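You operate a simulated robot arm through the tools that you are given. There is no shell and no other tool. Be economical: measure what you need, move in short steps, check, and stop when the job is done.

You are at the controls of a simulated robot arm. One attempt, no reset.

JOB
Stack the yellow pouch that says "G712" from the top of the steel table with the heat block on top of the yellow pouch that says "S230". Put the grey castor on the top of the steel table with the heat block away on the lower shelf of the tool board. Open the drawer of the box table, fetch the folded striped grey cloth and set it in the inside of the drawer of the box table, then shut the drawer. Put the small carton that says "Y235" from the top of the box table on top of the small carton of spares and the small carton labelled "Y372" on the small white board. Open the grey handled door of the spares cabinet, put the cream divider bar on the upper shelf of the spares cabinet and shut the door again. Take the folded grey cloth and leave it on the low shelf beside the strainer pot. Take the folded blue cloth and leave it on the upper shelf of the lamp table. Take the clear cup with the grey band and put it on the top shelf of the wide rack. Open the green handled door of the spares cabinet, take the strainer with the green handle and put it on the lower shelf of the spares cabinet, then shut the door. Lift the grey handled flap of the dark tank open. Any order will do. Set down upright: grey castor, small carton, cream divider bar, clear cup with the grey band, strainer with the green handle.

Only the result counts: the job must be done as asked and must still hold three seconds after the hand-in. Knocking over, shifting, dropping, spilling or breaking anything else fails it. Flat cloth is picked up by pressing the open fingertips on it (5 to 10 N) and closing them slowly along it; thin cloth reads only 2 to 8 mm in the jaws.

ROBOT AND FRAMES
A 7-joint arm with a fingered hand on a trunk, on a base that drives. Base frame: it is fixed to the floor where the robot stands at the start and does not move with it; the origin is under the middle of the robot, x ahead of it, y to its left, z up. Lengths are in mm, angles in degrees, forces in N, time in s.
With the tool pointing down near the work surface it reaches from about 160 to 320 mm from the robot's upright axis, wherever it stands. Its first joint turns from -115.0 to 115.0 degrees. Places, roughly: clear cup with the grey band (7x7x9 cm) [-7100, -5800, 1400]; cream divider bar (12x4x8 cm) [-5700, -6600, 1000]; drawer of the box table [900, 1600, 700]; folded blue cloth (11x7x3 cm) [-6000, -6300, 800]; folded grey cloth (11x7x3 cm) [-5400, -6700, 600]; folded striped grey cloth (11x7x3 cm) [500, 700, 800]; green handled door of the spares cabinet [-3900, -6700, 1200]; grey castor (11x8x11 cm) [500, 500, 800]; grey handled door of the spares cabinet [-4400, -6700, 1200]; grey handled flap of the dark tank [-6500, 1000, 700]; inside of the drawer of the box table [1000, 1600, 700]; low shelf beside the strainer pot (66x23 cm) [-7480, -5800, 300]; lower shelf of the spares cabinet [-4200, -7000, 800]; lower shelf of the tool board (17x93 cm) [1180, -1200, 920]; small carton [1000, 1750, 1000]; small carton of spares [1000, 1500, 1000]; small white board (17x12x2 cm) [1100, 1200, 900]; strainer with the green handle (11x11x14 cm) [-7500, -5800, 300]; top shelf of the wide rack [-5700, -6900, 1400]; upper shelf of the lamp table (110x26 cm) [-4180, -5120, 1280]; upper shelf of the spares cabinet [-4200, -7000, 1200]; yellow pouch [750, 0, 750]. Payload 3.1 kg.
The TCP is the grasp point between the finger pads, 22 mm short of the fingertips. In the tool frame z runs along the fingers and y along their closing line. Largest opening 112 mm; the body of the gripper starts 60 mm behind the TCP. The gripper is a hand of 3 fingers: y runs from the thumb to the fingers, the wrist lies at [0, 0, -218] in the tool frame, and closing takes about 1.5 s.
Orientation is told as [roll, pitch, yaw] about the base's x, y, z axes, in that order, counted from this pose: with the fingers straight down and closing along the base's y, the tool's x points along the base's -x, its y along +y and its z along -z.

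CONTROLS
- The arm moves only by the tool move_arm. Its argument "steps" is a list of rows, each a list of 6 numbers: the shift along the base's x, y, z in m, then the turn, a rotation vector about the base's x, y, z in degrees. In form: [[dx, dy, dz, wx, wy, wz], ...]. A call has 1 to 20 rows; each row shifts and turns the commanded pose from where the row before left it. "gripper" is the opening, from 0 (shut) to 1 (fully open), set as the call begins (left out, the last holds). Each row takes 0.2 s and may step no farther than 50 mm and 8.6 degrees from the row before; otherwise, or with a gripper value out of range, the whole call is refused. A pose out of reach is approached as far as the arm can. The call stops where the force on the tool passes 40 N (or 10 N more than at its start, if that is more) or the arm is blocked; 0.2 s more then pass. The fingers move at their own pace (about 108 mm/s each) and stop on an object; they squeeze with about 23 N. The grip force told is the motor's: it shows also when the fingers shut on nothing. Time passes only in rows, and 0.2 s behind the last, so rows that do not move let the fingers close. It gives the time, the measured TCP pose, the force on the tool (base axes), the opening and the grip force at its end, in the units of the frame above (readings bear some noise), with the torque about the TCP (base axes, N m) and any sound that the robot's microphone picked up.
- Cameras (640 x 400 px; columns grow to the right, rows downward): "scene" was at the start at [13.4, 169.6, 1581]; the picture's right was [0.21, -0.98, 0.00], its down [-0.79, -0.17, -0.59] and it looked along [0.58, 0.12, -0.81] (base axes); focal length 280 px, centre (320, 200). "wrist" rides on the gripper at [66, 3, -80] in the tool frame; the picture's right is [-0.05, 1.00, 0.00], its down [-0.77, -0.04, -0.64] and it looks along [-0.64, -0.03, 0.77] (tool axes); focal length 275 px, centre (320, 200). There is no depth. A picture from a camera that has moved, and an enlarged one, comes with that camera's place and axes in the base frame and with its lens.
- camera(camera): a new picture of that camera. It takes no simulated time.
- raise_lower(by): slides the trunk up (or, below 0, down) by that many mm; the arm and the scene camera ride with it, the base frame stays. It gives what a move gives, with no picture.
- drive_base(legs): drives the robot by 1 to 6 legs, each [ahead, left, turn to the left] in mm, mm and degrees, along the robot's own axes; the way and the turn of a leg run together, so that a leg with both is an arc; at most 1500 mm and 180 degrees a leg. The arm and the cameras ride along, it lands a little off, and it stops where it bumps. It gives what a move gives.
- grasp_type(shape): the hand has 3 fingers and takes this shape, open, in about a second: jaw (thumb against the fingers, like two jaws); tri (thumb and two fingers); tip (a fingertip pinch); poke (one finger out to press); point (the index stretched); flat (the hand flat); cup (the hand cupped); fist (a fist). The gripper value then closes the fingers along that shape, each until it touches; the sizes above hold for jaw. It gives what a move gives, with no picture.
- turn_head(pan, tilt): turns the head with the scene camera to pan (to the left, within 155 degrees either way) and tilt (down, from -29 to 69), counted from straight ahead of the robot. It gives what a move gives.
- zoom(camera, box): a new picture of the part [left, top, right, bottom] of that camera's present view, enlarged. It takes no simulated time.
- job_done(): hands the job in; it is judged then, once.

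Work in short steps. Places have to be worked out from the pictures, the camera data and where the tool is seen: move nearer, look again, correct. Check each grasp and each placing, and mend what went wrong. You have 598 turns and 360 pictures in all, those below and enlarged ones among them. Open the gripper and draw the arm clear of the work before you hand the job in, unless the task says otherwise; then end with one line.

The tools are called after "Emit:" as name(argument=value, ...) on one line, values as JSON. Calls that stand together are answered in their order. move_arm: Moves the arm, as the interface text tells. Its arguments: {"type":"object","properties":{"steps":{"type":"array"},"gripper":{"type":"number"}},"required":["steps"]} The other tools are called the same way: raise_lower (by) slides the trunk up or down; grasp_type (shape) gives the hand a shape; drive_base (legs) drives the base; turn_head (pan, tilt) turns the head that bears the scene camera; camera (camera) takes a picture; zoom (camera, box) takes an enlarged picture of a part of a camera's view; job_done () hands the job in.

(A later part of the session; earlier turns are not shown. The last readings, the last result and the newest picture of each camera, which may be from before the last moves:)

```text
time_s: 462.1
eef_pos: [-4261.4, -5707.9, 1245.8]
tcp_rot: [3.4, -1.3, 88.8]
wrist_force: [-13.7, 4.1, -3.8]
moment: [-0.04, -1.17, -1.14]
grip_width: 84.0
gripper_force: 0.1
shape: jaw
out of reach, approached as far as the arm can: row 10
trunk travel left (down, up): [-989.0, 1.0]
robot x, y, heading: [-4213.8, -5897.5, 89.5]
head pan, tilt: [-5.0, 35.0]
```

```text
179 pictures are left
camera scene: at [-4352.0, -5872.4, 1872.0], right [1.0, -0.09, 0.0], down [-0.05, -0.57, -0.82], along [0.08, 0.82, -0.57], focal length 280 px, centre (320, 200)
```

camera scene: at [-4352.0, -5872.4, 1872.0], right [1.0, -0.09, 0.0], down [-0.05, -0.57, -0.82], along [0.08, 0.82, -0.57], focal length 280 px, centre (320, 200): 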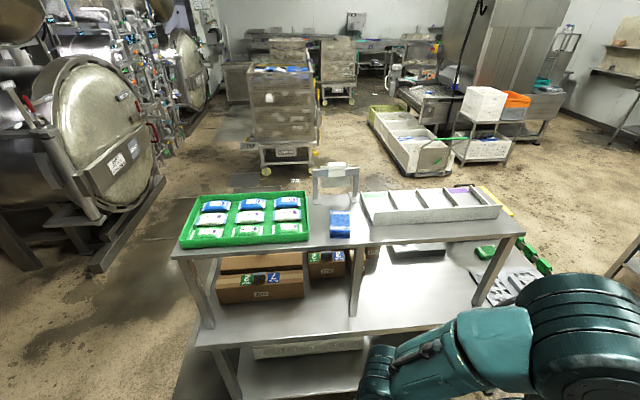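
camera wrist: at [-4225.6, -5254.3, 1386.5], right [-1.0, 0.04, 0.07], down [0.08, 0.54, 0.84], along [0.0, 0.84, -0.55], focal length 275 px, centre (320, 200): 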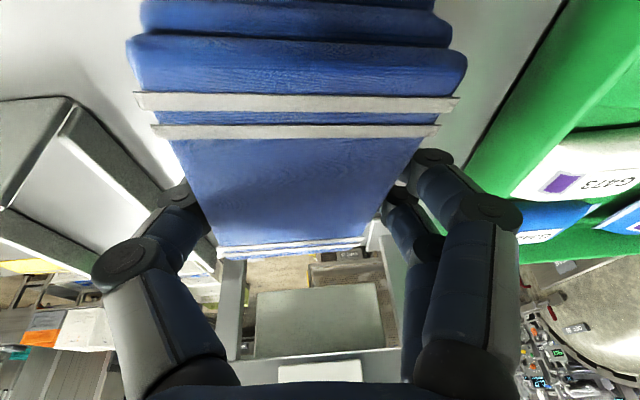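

Arm is back to elbow-right with a vertical tool. Relax it forward, turn around to face the spares cabinet.

Emit:
move_arm(steps=[[0, 0.04, 0, 0, 0, 0], [0, 0.04, 0, 0, 0, 0], [0, 0.03, 0, 0, 3.4, 0]])

Emit:
drive_base(legs=[[0, 0, 90], [0, 0, 90.5]])

Emit:
turn_head(pan=0, tilt=20)

Emit:
camera(camera="scene")

```text
time_s: 462.9
eef_pos: [-4261.5, -5594.7, 1244.0]
tcp_rot: [6.4, -1.1, 88.9]
wrist_force: [-0.8, 0.3, -0.3]
moment: [0.02, -0.01, 0.0]
grip_width: 84.1
gripper_force: 0.1
shape: jaw
trunk travel left (down, up): [-989.0, 1.0]
robot x, y, heading: [-4211.9, -5899.1, 89.6]
head pan, tilt: [-5.0, 35.0]
```

```text
time_s: 471.0
eef_pos: [-4151.4, -6195.8, 1243.9]
tcp_rot: [6.4, -1.2, -89.6]
wrist_force: [0.1, 0.4, -0.8]
moment: [-0.02, 0.01, -0.01]
grip_width: 83.9
gripper_force: 0.0
shape: jaw
trunk travel left (down, up): [-989.0, 1.0]
robot x, y, heading: [-4211.0, -5895.6, -88.7]
head pan, tilt: [-5.0, 35.0]
```

```text
time_s: 471.8
eef_pos: [-4151.7, -6196.7, 1243.9]
tcp_rot: [6.4, -1.3, -89.6]
wrist_force: [-0.2, -0.3, -0.4]
moment: [0.02, 0.0, 0.03]
grip_width: 83.9
gripper_force: 0.1
shape: jaw
trunk travel left (down, up): [-989.0, 1.0]
robot x, y, heading: [-4211.8, -5896.0, -88.5]
head pan, tilt: [0.0, 20.0]
```

```text
178 pictures are left
camera scene: at [-4055.7, -5925.8, 1895.5], right [-1.0, -0.02, 0.0], down [-0.01, 0.34, -0.94], along [0.02, -0.94, -0.34], focal length 280 px, centre (320, 200)
```

scene: 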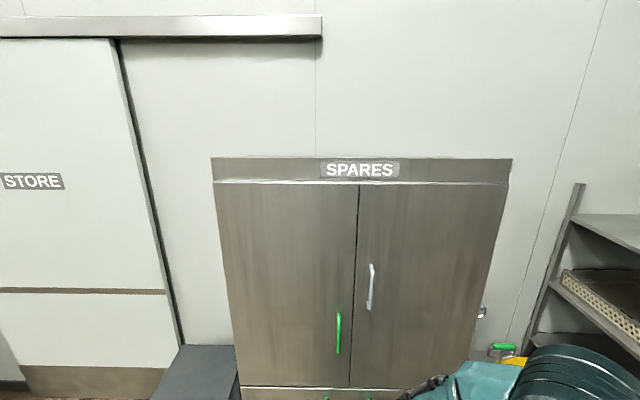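

Grey handle ≈ (−4216,−6715,1300), doors z 776–1650. Lower the trunk 230 and turn the tool horizontal toward the door.

Emit:
raise_lower(by=-200)

Emit:
move_arm(steps=[[0, -0.01, 0.02, -8.2, 0, 0], [0, -0.015, 0.02, -8.2, 0, 0], [0, -0.015, 0.02, -8.2, 0, 0], [0, -0.015, 0.02, -8.2, 0, 0], [0, -0.015, 0.02, -8.2, 0, 0], [0, -0.015, 0.02, -8.2, 0, 0], [0, -0.015, 0.02, -8.2, 0, 0], [0, -0.015, 0.02, -8.2, 0, 0], [0, -0.015, 0.02, -8.2, 0, 0], [0, -0.015, 0.02, -8.1, 0, 0], [0, -0.015, 0.02, -8.1, 0, 0]], gripper=0.6)

Emit:
camera(camera="wrist")

Emit:
camera(camera="scene")

```text
time_s: 473.9
eef_pos: [-4151.5, -6197.0, 1044.5]
tcp_rot: [6.4, -1.2, -89.7]
wrist_force: [-0.7, 0.1, 0.5]
moment: [-0.03, 0.02, -0.02]
grip_width: 83.7
gripper_force: 0.1
shape: jaw
trunk travel left (down, up): [-789.0, 201.0]
robot x, y, heading: [-4208.6, -5898.3, -88.8]
head pan, tilt: [0.0, 20.0]
```

```text
time_s: 476.3
eef_pos: [-4150.1, -6356.9, 1264.8]
tcp_rot: [-156.0, -88.7, 72.4]
wrist_force: [-0.7, -0.4, -0.4]
moment: [0.02, 0.0, 0.0]
grip_width: 67.6
gripper_force: 0.1
shape: jaw
trunk travel left (down, up): [-789.0, 201.0]
robot x, y, heading: [-4211.0, -5894.5, -88.7]
head pan, tilt: [0.0, 20.0]
```

```text
177 pictures are left
camera wrist: at [-4158.7, -6279.3, 1196.2], right [0.99, 0.11, 0.04], down [-0.1, 0.64, 0.76], along [0.06, -0.76, 0.65], focal length 275 px, centre (320, 200)
```

wrist: 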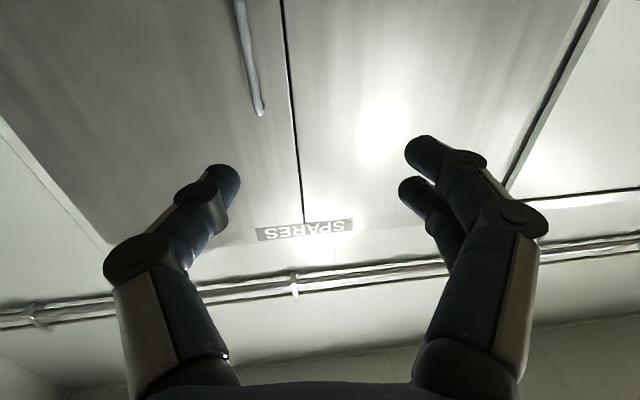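

```text
176 pictures are left
camera scene: at [-4055.2, -5927.1, 1695.5], right [-1.0, -0.02, 0.0], down [-0.01, 0.34, -0.94], along [0.02, -0.94, -0.34], focal length 280 px, centre (320, 200)
```

scene: 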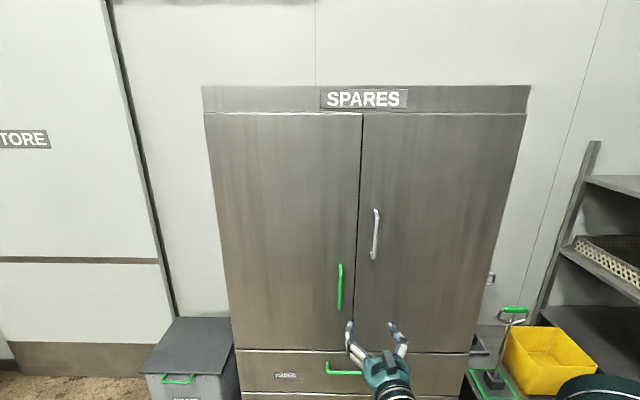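

Handle refined: (−4215,−6740,1282). Align x and z, drive 250 ahead, look.

Emit:
move_arm(steps=[[-0.033, 0, 0.01, 0, 0, 0], [-0.033, 0, 0.008, 0, 0, 0]])

Emit:
drive_base(legs=[[250, 0, -1]])

Emit:
camera(camera="wrist")

Emit:
zoom(camera="scene", box=[270, 150, 470, 350])

```text
time_s: 476.9
eef_pos: [-4218.4, -6354.7, 1280.2]
tcp_rot: [-156.3, -88.7, 72.7]
wrist_force: [-0.1, 0.0, -0.2]
moment: [0.02, 0.01, 0.0]
grip_width: 67.6
gripper_force: 0.0
shape: jaw
trunk travel left (down, up): [-789.0, 201.0]
robot x, y, heading: [-4211.9, -5898.0, -89.0]
head pan, tilt: [0.0, 20.0]
```

```text
time_s: 478.8
eef_pos: [-4223.5, -6605.6, 1280.5]
tcp_rot: [-154.8, -88.7, 70.2]
wrist_force: [-0.2, -0.2, -0.8]
moment: [0.03, -0.02, 0.01]
grip_width: 67.4
gripper_force: 0.0
shape: jaw
trunk travel left (down, up): [-789.0, 201.0]
robot x, y, heading: [-4208.8, -6144.2, -89.5]
head pan, tilt: [0.0, 20.0]
```

```text
175 pictures are left
camera wrist: at [-4229.3, -6526.9, 1211.8], right [0.99, 0.1, 0.04], down [-0.09, 0.64, 0.76], along [0.05, -0.76, 0.65], focal length 275 px, centre (320, 200)
```

wrist: 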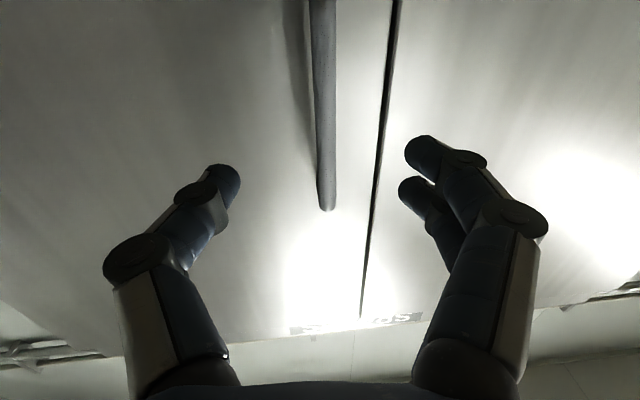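

```text
2.00 times, centred on (370, 250) of scene
camera zoom: at [-4053.1, -6177.8, 1695.6], right [-1.0, 0.0, 0.0], down [0.0, 0.34, -0.94], along [0.0, -0.94, -0.34], focal length 560 px, centre (220, 100)
```

zoom: 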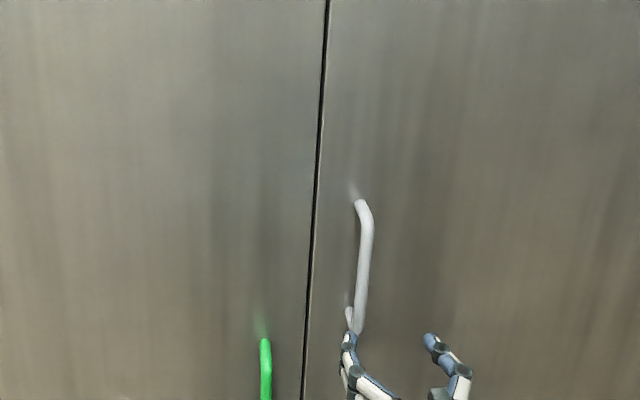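

Handle is centred between the fingers. Advance 132 mm and close.

Emit:
move_arm(steps=[[0, -0.04, 0, 0, 0, 0], [0, -0.04, 0, 0, 0, 0], [0, -0.03, 0, 0, 0, 0], [0, -0.02, 0, 0, 0, 0]])

Emit:
camera(camera="wrist")

```text
time_s: 479.7
eef_pos: [-4226.6, -6713.6, 1282.2]
tcp_rot: [-153.1, -88.9, 68.3]
wrist_force: [0.2, 38.5, 2.9]
moment: [0.05, 0.12, -1.69]
grip_width: 63.7
gripper_force: 0.2
shape: jaw
trunk travel left (down, up): [-789.0, 201.0]
robot x, y, heading: [-4207.5, -6140.9, -89.7]
head pan, tilt: [0.0, 20.0]
stopped in row 4: the force on the tool passed its limit at 52 N (the readings are from after the stop); the commanded pose is now the measured one
```

```text
173 pictures are left
camera wrist: at [-4231.9, -6634.4, 1214.8], right [0.99, 0.09, 0.04], down [-0.09, 0.64, 0.76], along [0.05, -0.76, 0.65], focal length 275 px, centre (320, 200)
```

wrist: 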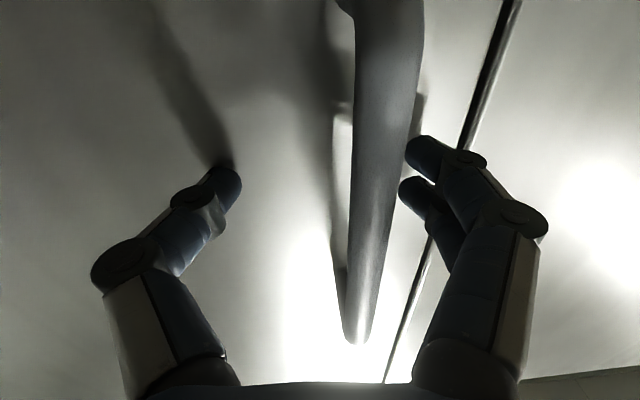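

Tips touch the door face; the bar is between the fingers. Ease 4 mm back and close.

Emit:
move_arm(steps=[[0, 0.006, 0, 0, 0, 0], [0.005, 0, 0, 0, 0, 0]])

Emit:
move_arm(steps=[[0, 0, 0, 0, 0, 0], [0, 0, 0, 0, 0, 0], [0, 0, 0, 0, 0, 0], [0, 0, 0, 0, 0, 0], [0, 0, 0, 0, 0, 0]], gripper=0)

Emit:
camera(camera="wrist")

```text
time_s: 480.3
eef_pos: [-4221.2, -6712.2, 1280.4]
tcp_rot: [-147.5, -89.2, 62.8]
wrist_force: [-0.5, 29.8, 3.3]
moment: [-0.03, 0.25, -1.41]
grip_width: 66.4
gripper_force: 0.1
shape: jaw
trunk travel left (down, up): [-789.0, 201.0]
robot x, y, heading: [-4210.8, -6145.5, -89.7]
head pan, tilt: [0.0, 20.0]
```

```text
time_s: 481.5
eef_pos: [-4216.0, -6718.0, 1278.2]
tcp_rot: [-124.3, -89.2, 39.7]
wrist_force: [11.1, 10.9, -0.4]
moment: [0.03, -0.03, -0.29]
grip_width: 4.2
gripper_force: 23.2
shape: jaw
trunk travel left (down, up): [-789.0, 201.0]
robot x, y, heading: [-4207.4, -6143.4, -89.8]
head pan, tilt: [0.0, 20.0]
```

```text
172 pictures are left
camera wrist: at [-4221.8, -6638.9, 1210.4], right [0.99, 0.1, 0.04], down [-0.09, 0.64, 0.77], along [0.05, -0.77, 0.64], focal length 275 px, centre (320, 200)
```

wrist: 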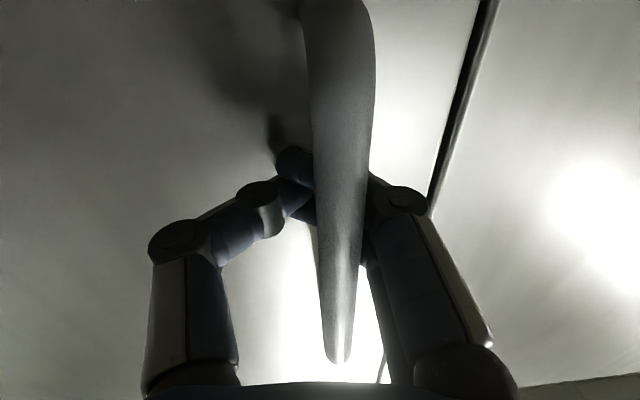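

Hooked on the bar. Pull the door along its arc with the base, first 20°.

Emit:
drive_base(legs=[[-64, -6, 0], [-64, -17, 0]])

Emit:
camera(camera="scene")

```text
time_s: 483.1
eef_pos: [-4243.9, -6591.6, 1277.4]
tcp_rot: [-131.5, -89.4, 46.9]
wrist_force: [0.0, 0.7, -0.2]
moment: [-0.01, 0.0, -0.01]
grip_width: 4.3
gripper_force: 23.6
shape: jaw
trunk travel left (down, up): [-789.0, 201.0]
robot x, y, heading: [-4229.4, -6018.3, -89.9]
head pan, tilt: [0.0, 20.0]
```

```text
171 pictures are left
camera scene: at [-4076.5, -6047.4, 1695.6], right [-1.0, 0.0, 0.0], down [0.0, 0.34, -0.94], along [0.0, -0.94, -0.34], focal length 280 px, centre (320, 200)
```

scene: 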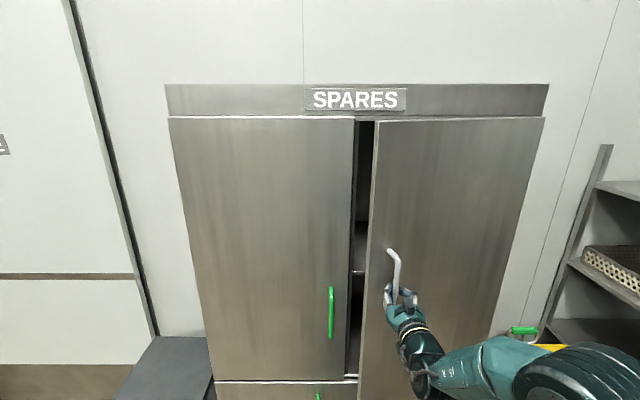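

Door opens. Continue the arc to about 60°.

Emit:
drive_base(legs=[[-59, -27, 0], [-53, -38, 0], [-46, -46, 0], [-38, -53, 0]])

Emit:
camera(camera="scene")

```text
time_s: 485.9
eef_pos: [-4411.7, -6397.2, 1274.7]
tcp_rot: [-137.6, -89.5, 52.8]
wrist_force: [-2.3, -4.6, 0.0]
moment: [0.0, 0.0, 0.11]
grip_width: 4.4
gripper_force: 23.3
shape: jaw
trunk travel left (down, up): [-789.0, 201.0]
robot x, y, heading: [-4396.9, -5823.6, -90.0]
head pan, tilt: [0.0, 20.0]
```

```text
170 pictures are left
camera scene: at [-4243.4, -5854.5, 1695.9], right [-1.0, 0.0, 0.0], down [0.0, 0.34, -0.94], along [0.0, -0.94, -0.34], focal length 280 px, centre (320, 200)
```

scene: 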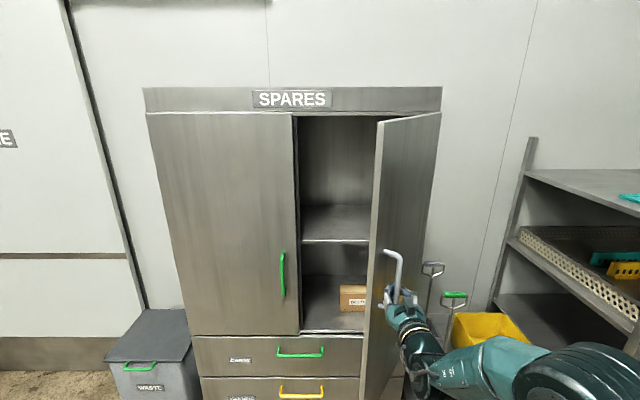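

Emit:
drive_base(legs=[[-32, -71, 0], [-16, -72, 0]])

Emit:
camera(camera="scene")

```text
time_s: 487.6
eef_pos: [-4553.4, -6353.8, 1275.2]
tcp_rot: [-128.0, -89.6, 43.2]
wrist_force: [-1.7, -13.8, 3.3]
moment: [-0.01, 0.1, 0.21]
grip_width: 3.8
gripper_force: 23.1
shape: jaw
trunk travel left (down, up): [-789.0, 201.0]
robot x, y, heading: [-4535.6, -5773.6, -89.8]
head pan, tilt: [0.0, 20.0]
```

```text
169 pictures are left
camera scene: at [-4385.5, -5810.5, 1695.8], right [-1.0, 0.0, 0.0], down [0.0, 0.34, -0.94], along [0.0, -0.94, -0.34], focal length 280 px, centre (320, 200)
```

scene: 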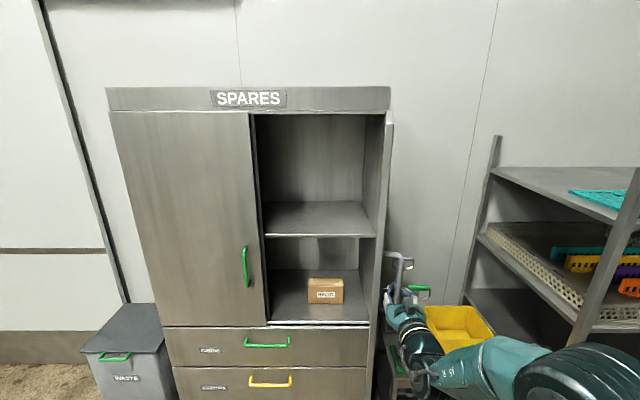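

Door stands ~88° open. Release and back away.

Emit:
move_arm(steps=[[0, 0, 0, 0, 0, 0], [0, 0, 0, 0, 0, 0], [0, 0, 0, 0, 0, 0]], gripper=0.6)

Emit:
move_arm(steps=[[0, 0.04, 0, 0, 0, 0], [0, 0.04, 0, 0, 0, 0], [0, 0.03, 0, 0, 0, 0]])

Emit:
zoom(camera="scene", box=[230, 100, 430, 340])

```text
time_s: 488.4
eef_pos: [-4552.1, -6349.7, 1276.5]
tcp_rot: [-132.9, -89.4, 48.1]
wrist_force: [-0.7, -0.9, -0.5]
moment: [-0.02, -0.03, 0.05]
grip_width: 67.3
gripper_force: 0.1
shape: jaw
trunk travel left (down, up): [-789.0, 201.0]
robot x, y, heading: [-4537.2, -5774.3, -90.0]
head pan, tilt: [0.0, 20.0]
```

```text
time_s: 489.2
eef_pos: [-4552.1, -6238.3, 1276.1]
tcp_rot: [-139.8, -89.3, 55.1]
wrist_force: [-1.0, 0.9, 0.2]
moment: [0.04, 0.01, 0.0]
grip_width: 67.6
gripper_force: 0.1
shape: jaw
trunk travel left (down, up): [-789.0, 201.0]
robot x, y, heading: [-4539.8, -5771.3, -90.1]
head pan, tilt: [0.0, 20.0]
```

```text
1.67 times, centred on (330, 220) of scene
camera zoom: at [-4383.1, -5803.7, 1695.7], right [-1.0, 0.0, 0.0], down [0.0, 0.34, -0.94], along [0.0, -0.94, -0.34], focal length 467 px, centre (303, 167)
```

zoom: 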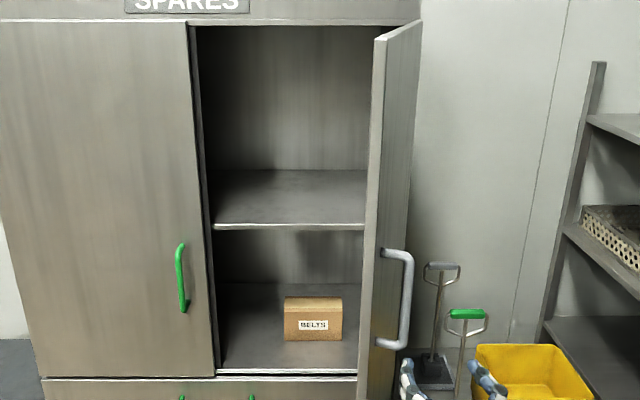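

Door stays open; upper shelf at z≈1207, opening x −4525…−4159. Now fetch the cream bar (≈(−5654,−6610,1035), long along x): tool vertical, yaw −90.

Emit:
move_arm(steps=[[0, 0.005, 0, 8.2, 0, 0], [0, 0.005, 0, 8.2, 0, 0], [0, 0.005, 0, 8.2, 0, 0], [0, 0.005, -0.01, 8.2, 0, 0], [0, 0.005, -0.01, 8.2, 0, 0], [0, 0.005, -0.01, 8.2, 0, 0], [0, 0.005, -0.02, 8.2, 0, 0], [0, 0.005, -0.02, 8.2, 0, 0], [0, 0.005, -0.02, 8.2, 0, 0], [0, 0.005, -0.02, 8.1, 0, 0], [0, 0.005, 0, 8.1, 0, 0]])

Emit:
move_arm(steps=[[0, 0, 0, 0, 0, -8.2], [0, 0, 0, 0, 0, -8.2], [0, 0, 0, 0, 0, -8.2], [0, 0, 0, 0, 0, -8.2], [0, 0, 0, 0, 0, -8.2], [0, 0, 0, 0, 0, -8.2], [0, 0, 0, 0, 0, -8.2], [0, 0, 0, 0, 0, -8.2], [0, 0, 0, 0, 0, -8.2], [0, 0, 0, 0, 0, -8.2], [0, 0, 0, 0, 0, -8.2]])

Emit:
drive_base(legs=[[0, -980, 0]])

Emit:
camera(camera="scene")

```text
time_s: 491.6
eef_pos: [-4550.8, -6185.8, 1166.4]
tcp_rot: [5.2, -0.3, -89.5]
wrist_force: [0.1, 0.4, 0.5]
moment: [-0.05, -0.02, 0.0]
grip_width: 67.4
gripper_force: 0.1
shape: jaw
trunk travel left (down, up): [-789.0, 201.0]
robot x, y, heading: [-4539.4, -5772.1, -89.7]
head pan, tilt: [0.0, 20.0]
```

```text
time_s: 494.0
eef_pos: [-4552.6, -6185.5, 1166.6]
tcp_rot: [5.2, -0.5, -180.0]
wrist_force: [-1.0, 0.3, 0.3]
moment: [0.0, -0.01, 0.02]
grip_width: 67.4
gripper_force: 0.1
shape: jaw
trunk travel left (down, up): [-789.0, 201.0]
robot x, y, heading: [-4536.5, -5773.5, -89.8]
head pan, tilt: [0.0, 20.0]
```

```text
time_s: 499.1
eef_pos: [-5535.4, -6179.2, 1168.2]
tcp_rot: [5.2, -0.4, 179.4]
wrist_force: [-0.1, 0.2, -0.6]
moment: [0.0, -0.01, 0.03]
grip_width: 67.6
gripper_force: 0.1
shape: jaw
trunk travel left (down, up): [-789.0, 201.0]
robot x, y, heading: [-5516.1, -5766.3, -90.4]
head pan, tilt: [0.0, 20.0]
```

```text
167 pictures are left
camera scene: at [-5360.5, -5802.9, 1695.6], right [-1.0, 0.01, 0.0], down [0.0, 0.34, -0.94], along [-0.01, -0.94, -0.34], focal length 280 px, centre (320, 200)
```

scene: 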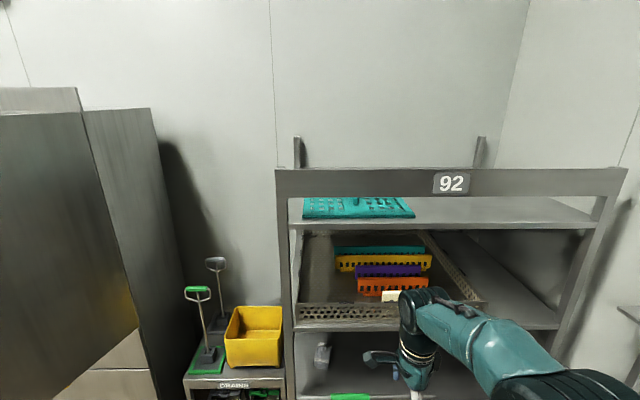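

To stay under the rack's top shelf I'll lean the tool sideways (tilt in the x–z plane), camera up. Rotate yaw to 0 first.

Emit:
move_arm(steps=[[0, 0, 0, 0, 0, 8.2], [0, 0, 0, 0, 0, 8.2], [0, 0, 0, 0, 0, 8.2], [0, 0, 0, 0, 0, 8.2], [0, 0, 0, 0, 0, 8.2], [0, 0, 0, 0, 0, 8.2], [0, 0, 0, 0, 0, 8.2], [0, 0, 0, 0, 0, 8.2], [0, 0, 0, 0, 0, 8.2], [0, 0, 0, 0, 0, 8.2], [0, 0, 0, 0, 0, 8.2], [0, 0, 0, 0, 0, 8.2], [0, 0, 0, 0, 0, 8.2], [0, 0, 0, 0, 0, 8.2], [0, 0, 0, 0, 0, 8.2], [0, 0, 0, 0, 0, 8.2], [0, 0, 0, 0, 0, 8.2], [0, 0, 0, 0, 0, 8.2], [0, 0, 0, 0, 0, 8.2], [0, 0, 0, 0, 0, 8.2]])

Emit:
move_arm(steps=[[0, 0, 0, 0, 0, 8.2], [0, 0, 0, 0, 0, 8.2], [0, 0, 0, 0, 8, 0], [0, 0, 0, 0, 8, 0], [0, 0, 0, 0, 8, 0], [0, 0, 0, 0, 8, 0], [0, 0, 0, 0, 8, 0]])

Emit:
camera(camera="scene")

```text
time_s: 503.3
eef_pos: [-5535.3, -6179.1, 1166.3]
tcp_rot: [5.2, -0.3, -16.6]
wrist_force: [-0.2, -0.7, -0.1]
moment: [-0.02, 0.01, -0.03]
grip_width: 67.6
gripper_force: 0.1
shape: jaw
trunk travel left (down, up): [-789.0, 201.0]
robot x, y, heading: [-5516.2, -5765.2, -90.8]
head pan, tilt: [0.0, 20.0]
```

```text
time_s: 504.9
eef_pos: [-5534.5, -6179.7, 1167.2]
tcp_rot: [4.9, 39.9, -0.3]
wrist_force: [-0.2, -0.1, 0.7]
moment: [0.0, 0.06, 0.02]
grip_width: 67.5
gripper_force: 0.1
shape: jaw
trunk travel left (down, up): [-789.0, 201.0]
robot x, y, heading: [-5515.5, -5768.1, -90.6]
head pan, tilt: [0.0, 20.0]
```

```text
166 pictures are left
camera scene: at [-5358.8, -5803.5, 1695.4], right [-1.0, 0.01, 0.0], down [0.0, 0.34, -0.94], along [-0.01, -0.94, -0.34], focal length 280 px, centre (320, 200)
```

scene: 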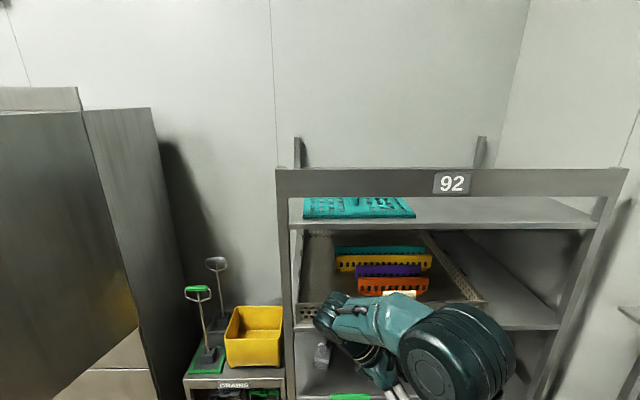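

Works. Remove the small roll, increase the tilt to 60°, then drive ahead 330 for a close look.

Emit:
move_arm(steps=[[0, 0, 0, -3.75, 0, 3.15], [0, 0, 0, 0, 7, 0], [0, 0, 0, 0, 7, 0], [0, 0, 0, 0, 6, 0]])

Emit:
drive_base(legs=[[300, 0, 0.5]])

Emit:
camera(camera="wrist")

Emit:
camera(camera="scene")

```text
time_s: 505.9
eef_pos: [-5534.0, -6180.3, 1167.6]
tcp_rot: [-0.1, 59.8, -0.5]
wrist_force: [-0.1, -1.1, -0.4]
moment: [-0.01, 0.0, 0.01]
grip_width: 67.6
gripper_force: 0.0
shape: jaw
trunk travel left (down, up): [-789.0, 201.0]
robot x, y, heading: [-5512.1, -5769.3, -90.7]
head pan, tilt: [0.0, 20.0]
```

```text
time_s: 507.9
eef_pos: [-5530.7, -6482.9, 1167.1]
tcp_rot: [-0.1, 59.4, 0.5]
wrist_force: [-0.5, 0.1, -0.1]
moment: [-0.03, 0.0, -0.01]
grip_width: 67.5
gripper_force: 0.1
shape: jaw
trunk travel left (down, up): [-789.0, 201.0]
robot x, y, heading: [-5517.4, -6073.1, -90.1]
head pan, tilt: [0.0, 20.0]
```

```text
165 pictures are left
camera wrist: at [-5495.3, -6479.9, 1264.6], right [0.02, 1.0, -0.04], down [0.94, -0.03, -0.34], along [-0.34, -0.03, -0.94], focal length 275 px, centre (320, 200)
```

wrist: 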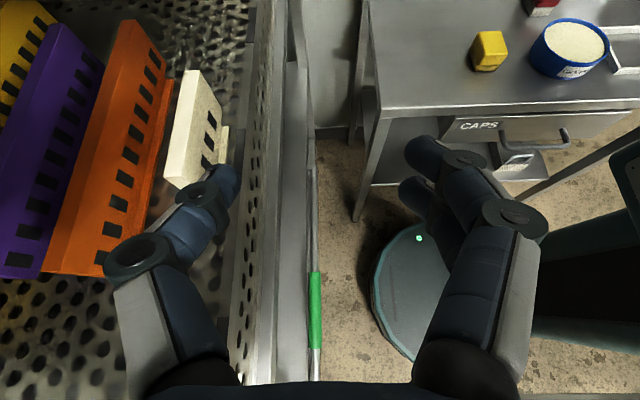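

```text
164 pictures are left
camera scene: at [-5361.6, -6103.8, 1695.6], right [-1.0, 0.0, 0.0], down [0.0, 0.34, -0.94], along [0.0, -0.94, -0.34], focal length 280 px, centre (320, 200)
```

scene: 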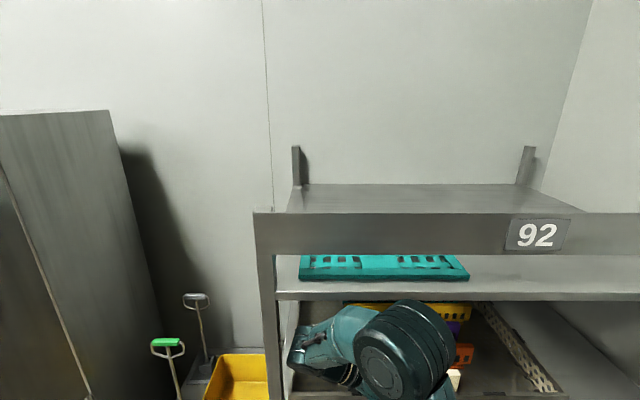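

Emit:
zoom(camera="wrist", box=[90, 0, 290, 240])

```text
1.67 times, centred on (190, 120) of wrist
camera zoom: at [-5495.3, -6479.9, 1264.6], right [0.02, 1.0, -0.04], down [0.94, -0.03, -0.34], along [-0.34, -0.03, -0.94], focal length 459 px, centre (537, 333)
```

zoom: 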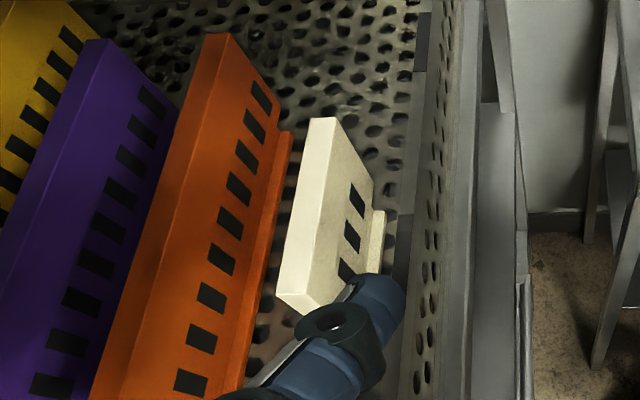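

Bar plate centre ≈ (−5636,−6602), top z≈1065–1075; finger room either side near the top. Lower to z≈1102 and slide in above it with a narrowed opening.

Emit:
move_arm(steps=[[-0.02, 0, -0.03, 0, 0, 0], [-0.03, 0, -0.035, 0, 0, 0], [-0.03, -0.02, 0, 0, 0, 0], [-0.026, -0.035, 0, 0, 0, 0], [0, -0.035, 0, 0, 0, 0], [0, -0.029, 0, 0, 0, 0]], gripper=0.4)

Emit:
camera(camera="wrist")

```text
time_s: 509.3
eef_pos: [-5636.1, -6587.8, 1104.4]
tcp_rot: [-1.0, 59.5, -0.1]
wrist_force: [-0.7, -0.6, 0.5]
moment: [0.0, 0.02, 0.02]
grip_width: 45.0
gripper_force: 0.0
shape: jaw
trunk travel left (down, up): [-789.0, 201.0]
robot x, y, heading: [-5514.3, -6069.2, -89.8]
head pan, tilt: [0.0, 20.0]
```

```text
162 pictures are left
camera wrist: at [-5601.3, -6585.0, 1202.3], right [0.01, 1.0, -0.05], down [0.94, -0.03, -0.34], along [-0.34, -0.04, -0.94], focal length 275 px, centre (320, 200)
```

wrist: 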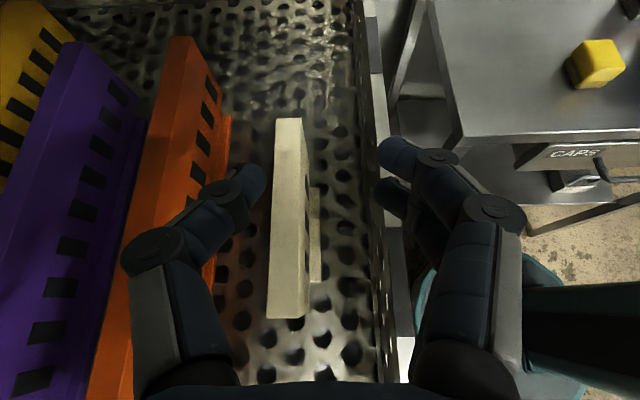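

Bar top ≈1065 at y≈−6607. Shift −19 mm in y and descend to z≈1060 watching force.

Emit:
move_arm(steps=[[-0.004, -0.019, 0, 0, 0, 0], [0, 0, -0.02, 0, 0, 0], [0, 0, -0.015, 0, 0, 0], [0, 0, -0.008, 0, 0, 0]])

Emit:
camera(camera="wrist")

```text
time_s: 510.3
eef_pos: [-5643.4, -6614.7, 1060.7]
tcp_rot: [-0.4, 59.4, -0.2]
wrist_force: [0.1, 0.0, 0.9]
moment: [0.01, -0.01, 0.02]
grip_width: 44.9
gripper_force: 0.1
shape: jaw
trunk travel left (down, up): [-789.0, 201.0]
robot x, y, heading: [-5516.6, -6072.6, -90.0]
head pan, tilt: [0.0, 20.0]
```

```text
161 pictures are left
camera wrist: at [-5608.3, -6611.3, 1157.7], right [0.02, 1.0, -0.04], down [0.94, -0.03, -0.34], along [-0.34, -0.04, -0.94], focal length 275 px, centre (320, 200)
```

wrist: 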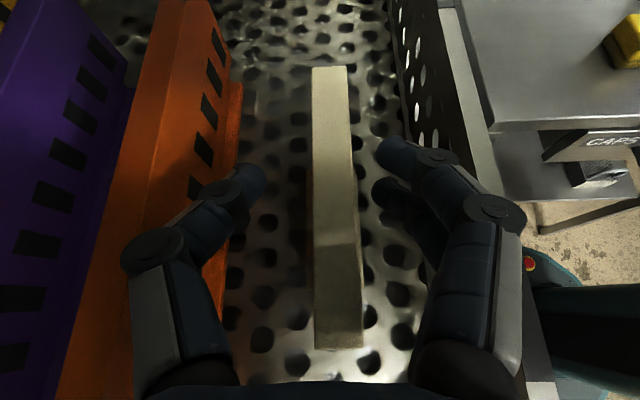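

Emit:
move_arm(steps=[[0, 0.004, -0.006, 0, 0, 0], [0, 0, -0.006, 0, 0, 0], [0, 0, 0, 0, 0, 0]])

Emit:
move_arm(steps=[[0, 0, 0, 0, 0, 0], [0, 0, 0, 0, 0, 0], [0, 0, 0, 0, 0, 0], [0, 0, 0, 0, 0, 0], [0, 0, 0, 0, 0, 0]], gripper=0)

Emit:
move_arm(steps=[[0, 0, 0.01, 0, 0, 0], [0, 0, 0.015, 0, 0, 0], [0, 0, 0.015, 0, 0, 0]])

Emit:
camera(camera="wrist")

```text
time_s: 511.1
eef_pos: [-5640.4, -6615.6, 1048.0]
tcp_rot: [-0.2, 59.5, 0.3]
wrist_force: [0.6, 0.1, -0.4]
moment: [0.0, -0.02, 0.03]
grip_width: 45.0
gripper_force: 0.0
shape: jaw
trunk travel left (down, up): [-789.0, 201.0]
robot x, y, heading: [-5519.6, -6071.3, -89.6]
head pan, tilt: [0.0, 20.0]
```

```text
time_s: 512.3
eef_pos: [-5640.0, -6615.1, 1046.5]
tcp_rot: [-0.1, 59.5, 0.4]
wrist_force: [0.5, -0.6, -0.3]
moment: [-0.02, 0.0, -0.02]
grip_width: 11.0
gripper_force: 22.8
shape: jaw
trunk travel left (down, up): [-789.0, 201.0]
robot x, y, heading: [-5515.7, -6070.4, -89.8]
head pan, tilt: [0.0, 20.0]
```

```text
time_s: 513.3
eef_pos: [-5642.6, -6602.5, 1055.7]
tcp_rot: [11.2, 60.1, 10.3]
wrist_force: [0.0, -0.7, -0.8]
moment: [-0.01, -0.04, -0.02]
grip_width: 10.5
gripper_force: 23.0
shape: jaw
trunk travel left (down, up): [-789.0, 201.0]
robot x, y, heading: [-5515.3, -6065.7, -89.8]
head pan, tilt: [0.0, 20.0]
stopped in row 3: the arm was blocked; the commanded pose is now the measured one
```

```text
160 pictures are left
camera wrist: at [-5606.8, -6609.6, 1153.1], right [0.01, 1.0, 0.06], down [0.93, 0.01, -0.36], along [-0.36, 0.06, -0.93], focal length 275 px, centre (320, 200)
```

wrist: 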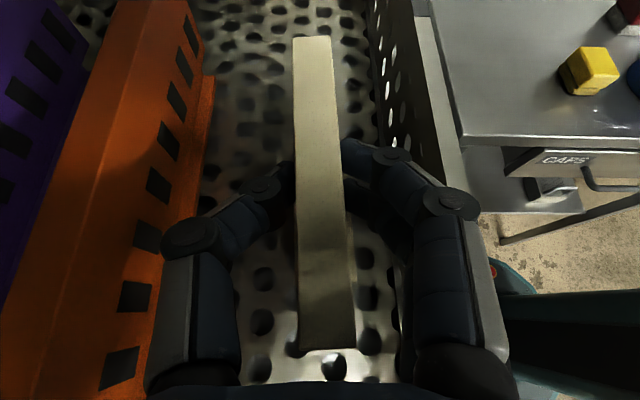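

Emit:
camera(camera="scene")

```text
159 pictures are left
camera scene: at [-5361.7, -6109.2, 1692.9], right [-1.0, 0.0, 0.0], down [0.0, 0.35, -0.94], along [0.0, -0.94, -0.35], focal length 280 px, centre (320, 200)
```

scene: 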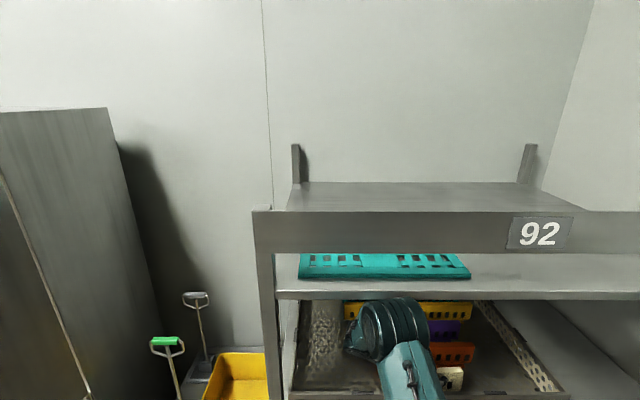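

The lift was blocked by something; look at the arm from above.

Emit:
turn_head(pan=-15, tilt=55)

Emit:
camera(camera="scene")

```text
time_s: 514.3
eef_pos: [-5643.4, -6603.8, 1057.0]
tcp_rot: [10.8, 60.1, 9.9]
wrist_force: [0.7, 0.2, -0.9]
moment: [-0.02, -0.01, 0.0]
grip_width: 10.6
gripper_force: 22.9
shape: jaw
trunk travel left (down, up): [-789.0, 201.0]
robot x, y, heading: [-5515.7, -6066.4, -89.6]
head pan, tilt: [-15.0, 55.0]
```

```text
158 pictures are left
camera scene: at [-5380.2, -6084.7, 1640.6], right [-0.97, 0.26, 0.0], down [0.21, 0.79, -0.57], along [-0.15, -0.55, -0.82], focal length 280 px, centre (320, 200)
```

scene: 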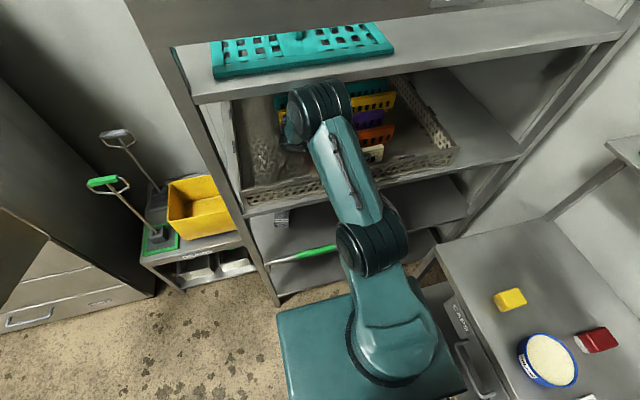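

The wrist block is under the shelf edge. I level the roll and tilt the tool further toward horizontal (80°), which drops the wrist, then lift.

Emit:
move_arm(steps=[[0, 0, -0.002, -5.4, 0, 0], [0, 0, 0, 0, 7, 0], [0, 0, 0.002, 0, 7, 0], [0, 0, 0.003, 0, 6, 0]])

Emit:
camera(camera="wrist")

```text
time_s: 515.3
eef_pos: [-5642.9, -6604.3, 1074.0]
tcp_rot: [-9.5, 80.2, -8.1]
wrist_force: [-0.4, -0.2, -0.4]
moment: [-0.01, -0.02, 0.04]
grip_width: 10.6
gripper_force: 23.6
shape: jaw
trunk travel left (down, up): [-789.0, 201.0]
robot x, y, heading: [-5516.8, -6069.6, -90.0]
head pan, tilt: [-15.0, 55.0]
```

```text
157 pictures are left
camera wrist: at [-5575.8, -6598.5, 1151.2], right [-0.01, 1.0, -0.07], down [0.76, -0.04, -0.65], along [-0.65, -0.06, -0.75], focal length 275 px, centre (320, 200)
```

wrist: 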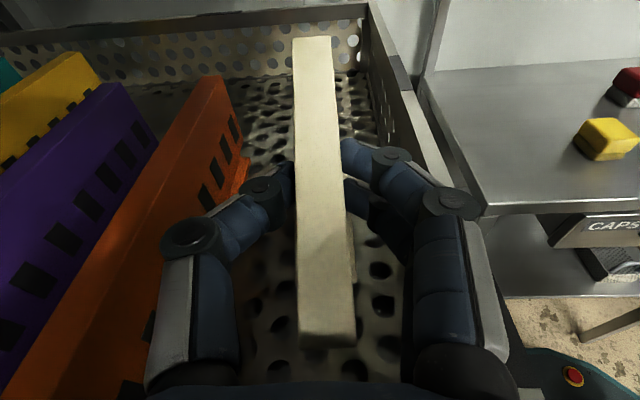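

Now lift further and slide out over the tray's front wall.

Emit:
move_arm(steps=[[0, 0, 0.02, 0, 0, 0], [0, 0, 0.02, 0, 0, 0], [0, 0, 0.02, 0, 0, 0]])

Emit:
camera(camera="wrist")

Emit:
zoom(camera="scene", box=[220, 40, 460, 220])

```text
time_s: 516.1
eef_pos: [-5643.1, -6604.5, 1132.6]
tcp_rot: [-8.4, 80.1, -7.4]
wrist_force: [0.0, -0.1, -0.1]
moment: [-0.02, -0.02, 0.01]
grip_width: 10.6
gripper_force: 23.4
shape: jaw
trunk travel left (down, up): [-789.0, 201.0]
robot x, y, heading: [-5513.1, -6068.3, -90.2]
head pan, tilt: [-15.0, 55.0]
```

```text
156 pictures are left
camera wrist: at [-5575.4, -6598.0, 1211.0], right [-0.01, 1.0, -0.07], down [0.76, -0.04, -0.65], along [-0.65, -0.06, -0.75], focal length 275 px, centre (320, 200)
```

wrist: 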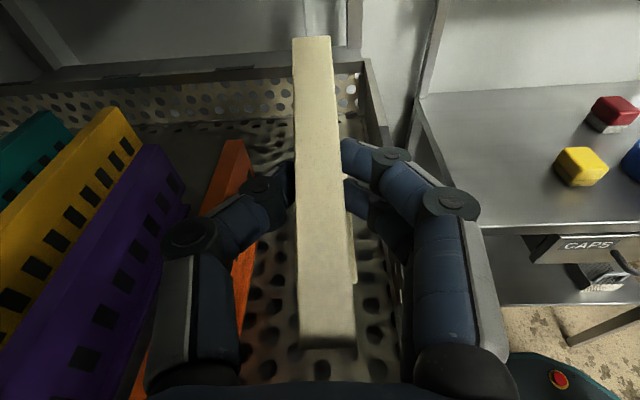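

```text
2.22 times, centred on (340, 130) of scene
camera zoom: at [-5380.8, -6077.5, 1643.5], right [-0.97, 0.26, 0.0], down [0.21, 0.79, -0.57], along [-0.15, -0.55, -0.82], focal length 622 px, centre (276, 356)
```

zoom: 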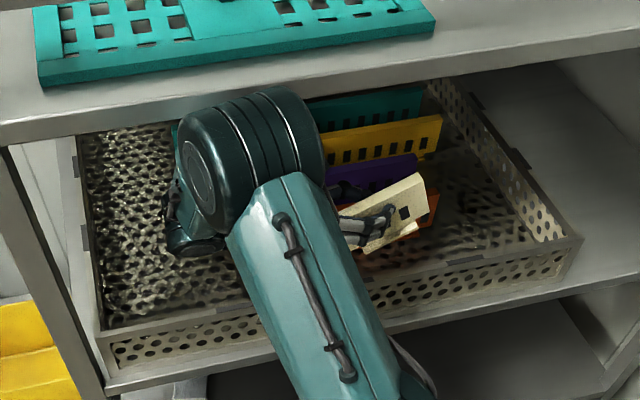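

Bar clears the tray wall. Drive straight back 350 mm.

Emit:
drive_base(legs=[[-300, 0, 0]])

Emit:
camera(camera="wrist")

Emit:
camera(camera="scene")

```text
time_s: 518.2
eef_pos: [-5642.7, -6299.4, 1131.3]
tcp_rot: [-8.3, 80.2, -7.2]
wrist_force: [0.5, -0.3, -0.9]
moment: [-0.03, -0.01, 0.05]
grip_width: 10.6
gripper_force: 22.8
shape: jaw
trunk travel left (down, up): [-789.0, 201.0]
robot x, y, heading: [-5512.8, -5763.1, -90.1]
head pan, tilt: [-15.0, 55.0]
```

```text
154 pictures are left
camera wrist: at [-5575.3, -6294.9, 1210.7], right [-0.01, 1.0, -0.07], down [0.76, -0.04, -0.65], along [-0.65, -0.06, -0.75], focal length 275 px, centre (320, 200)
```

wrist: 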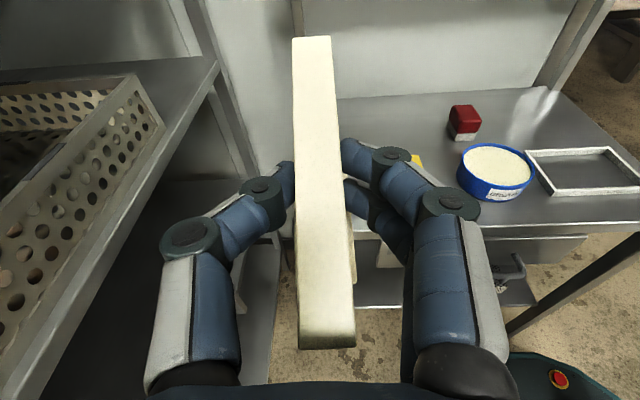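

```text
153 pictures are left
camera scene: at [-5380.9, -5774.1, 1643.5], right [-0.97, 0.26, 0.0], down [0.21, 0.79, -0.57], along [-0.15, -0.55, -0.82], focal length 280 px, centre (320, 200)
```

scene: 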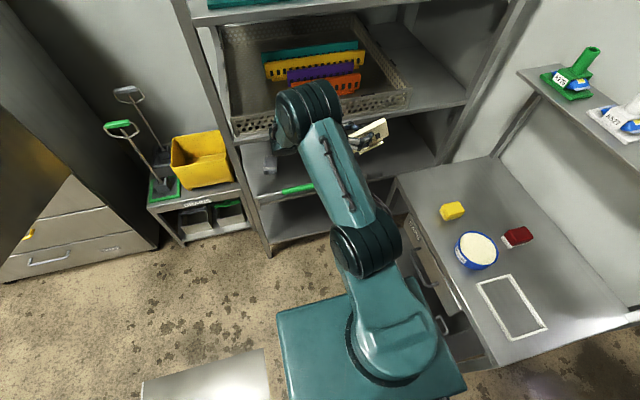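

Move left away from the table, level the bar (tilt back to 60°), and yaw +90° so the tool points forward (−y).

Emit:
drive_base(legs=[[0, 450, 0]])

Emit:
move_arm(steps=[[0, 0, 0, 0, -7, 0], [0, 0, 0, 0, -7, 0], [0, 0, 0, 0, -6, 0], [0.01, 0, 0, 0, 0, 8.2], [0.01, 0, 0, 0, 0, 8.2], [0.01, 0, 0, 0, 0, 8.2], [0.01, 0, 0, 0, 0, 8.2], [0.01, 0, 0, 0, 0, 8.2], [0.01, 0, 0, 0, 0, 8.2], [0.01, 0, 0, 0, 0, 8.2], [0.01, 0, 0, 0, 0, 8.2], [0.01, 0, 0, 0, 0, 8.2], [0.01, 0, 0, 0, 0, 8.2], [0.01, 0, 0, 0, 0, 8]])

Emit:
camera(camera="wrist")

Emit:
camera(camera="scene")

```text
time_s: 520.9
eef_pos: [-5194.3, -6301.3, 1131.6]
tcp_rot: [-8.4, 80.3, -7.8]
wrist_force: [0.6, -0.7, -0.8]
moment: [0.03, -0.02, -0.02]
grip_width: 10.5
gripper_force: 22.8
shape: jaw
trunk travel left (down, up): [-789.0, 201.0]
robot x, y, heading: [-5063.1, -5763.1, -90.4]
head pan, tilt: [-15.0, 55.0]
```

```text
time_s: 523.9
eef_pos: [-5084.8, -6300.0, 1131.1]
tcp_rot: [-3.2, 60.3, 87.2]
wrist_force: [1.2, 0.3, -0.2]
moment: [0.01, 0.01, -0.01]
grip_width: 10.6
gripper_force: 23.1
shape: jaw
trunk travel left (down, up): [-789.0, 201.0]
robot x, y, heading: [-5061.6, -5763.9, -90.7]
head pan, tilt: [-15.0, 55.0]
```

```text
152 pictures are left
camera wrist: at [-5091.2, -6263.2, 1229.0], right [-1.0, 0.02, -0.07], down [0.04, 0.93, -0.35], along [0.06, -0.36, -0.93], focal length 275 px, centre (320, 200)
```

wrist: 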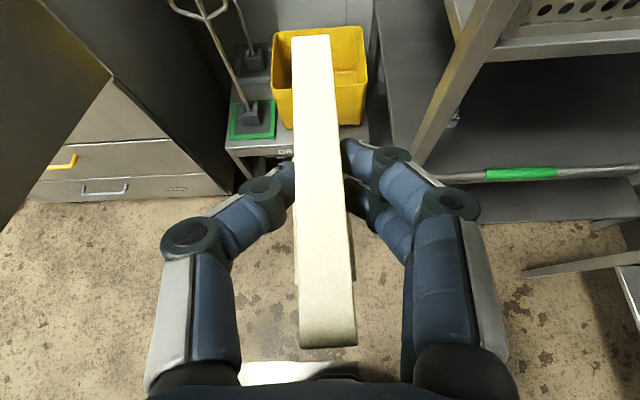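

```text
151 pictures are left
camera scene: at [-4928.4, -5776.6, 1643.6], right [-0.96, 0.27, 0.0], down [0.22, 0.79, -0.57], along [-0.15, -0.55, -0.82], focal length 280 px, centre (320, 200)
```

scene: 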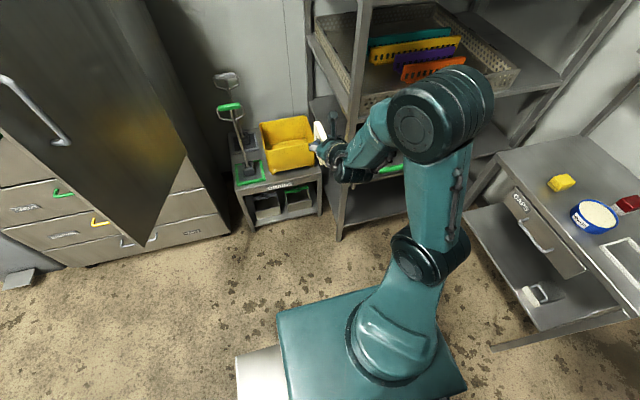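

Go around the open door: back 110, left 700, raise trunk 180.

Emit:
drive_base(legs=[[-110, 0, 0.7], [0, 700, 0]])

Emit:
raise_lower(by=185)

Emit:
turn_head(pan=0, tilt=30)

Emit:
camera(camera="scene")

Emit:
camera(camera="wrist")

```text
time_s: 528.5
eef_pos: [-4381.8, -6185.4, 1131.4]
tcp_rot: [-3.1, 60.3, 88.4]
wrist_force: [0.0, 0.7, -1.0]
moment: [0.01, 0.0, -0.01]
grip_width: 10.7
gripper_force: 22.1
shape: jaw
trunk travel left (down, up): [-789.0, 201.0]
robot x, y, heading: [-4367.8, -5652.4, -89.3]
head pan, tilt: [-15.0, 55.0]
```

```text
time_s: 530.6
eef_pos: [-4381.6, -6186.7, 1317.3]
tcp_rot: [-3.1, 60.3, 88.5]
wrist_force: [0.4, -0.8, -0.9]
moment: [0.03, 0.0, 0.02]
grip_width: 10.6
gripper_force: 23.4
shape: jaw
trunk travel left (down, up): [-974.0, 16.0]
robot x, y, heading: [-4369.1, -5651.3, -89.4]
head pan, tilt: [-15.0, 55.0]
```

```text
time_s: 531.5
eef_pos: [-4382.6, -6186.4, 1317.1]
tcp_rot: [-3.0, 60.3, 88.4]
wrist_force: [0.2, -0.5, -0.2]
moment: [0.02, 0.02, -0.01]
grip_width: 10.2
gripper_force: 23.3
shape: jaw
trunk travel left (down, up): [-974.0, 16.0]
robot x, y, heading: [-4371.2, -5650.5, -89.4]
head pan, tilt: [0.0, 30.0]
```

```text
150 pictures are left
camera scene: at [-4215.8, -5680.9, 1864.5], right [-1.0, -0.01, 0.0], down [-0.01, 0.5, -0.87], along [0.01, -0.87, -0.5], focal length 280 px, centre (320, 200)
```

scene: 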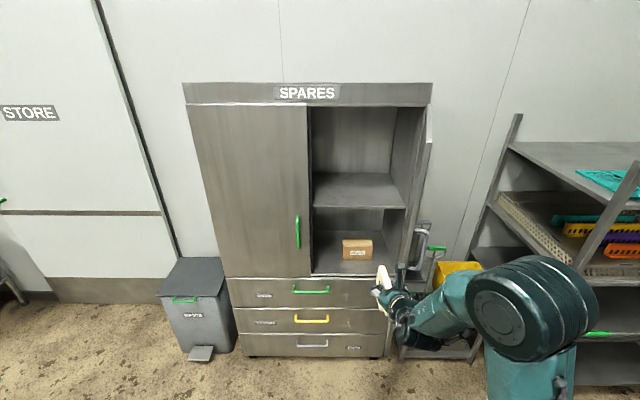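

```text
149 pictures are left
camera wrist: at [-4388.8, -6149.7, 1413.9], right [-1.0, 0.0, -0.07], down [0.03, 0.93, -0.35], along [0.06, -0.35, -0.93], focal length 275 px, centre (320, 200)
```

wrist: 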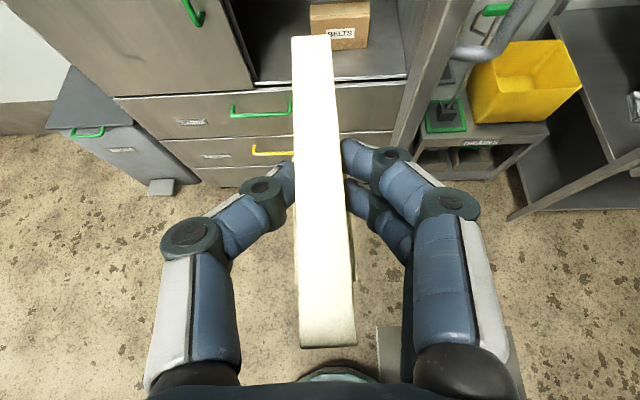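

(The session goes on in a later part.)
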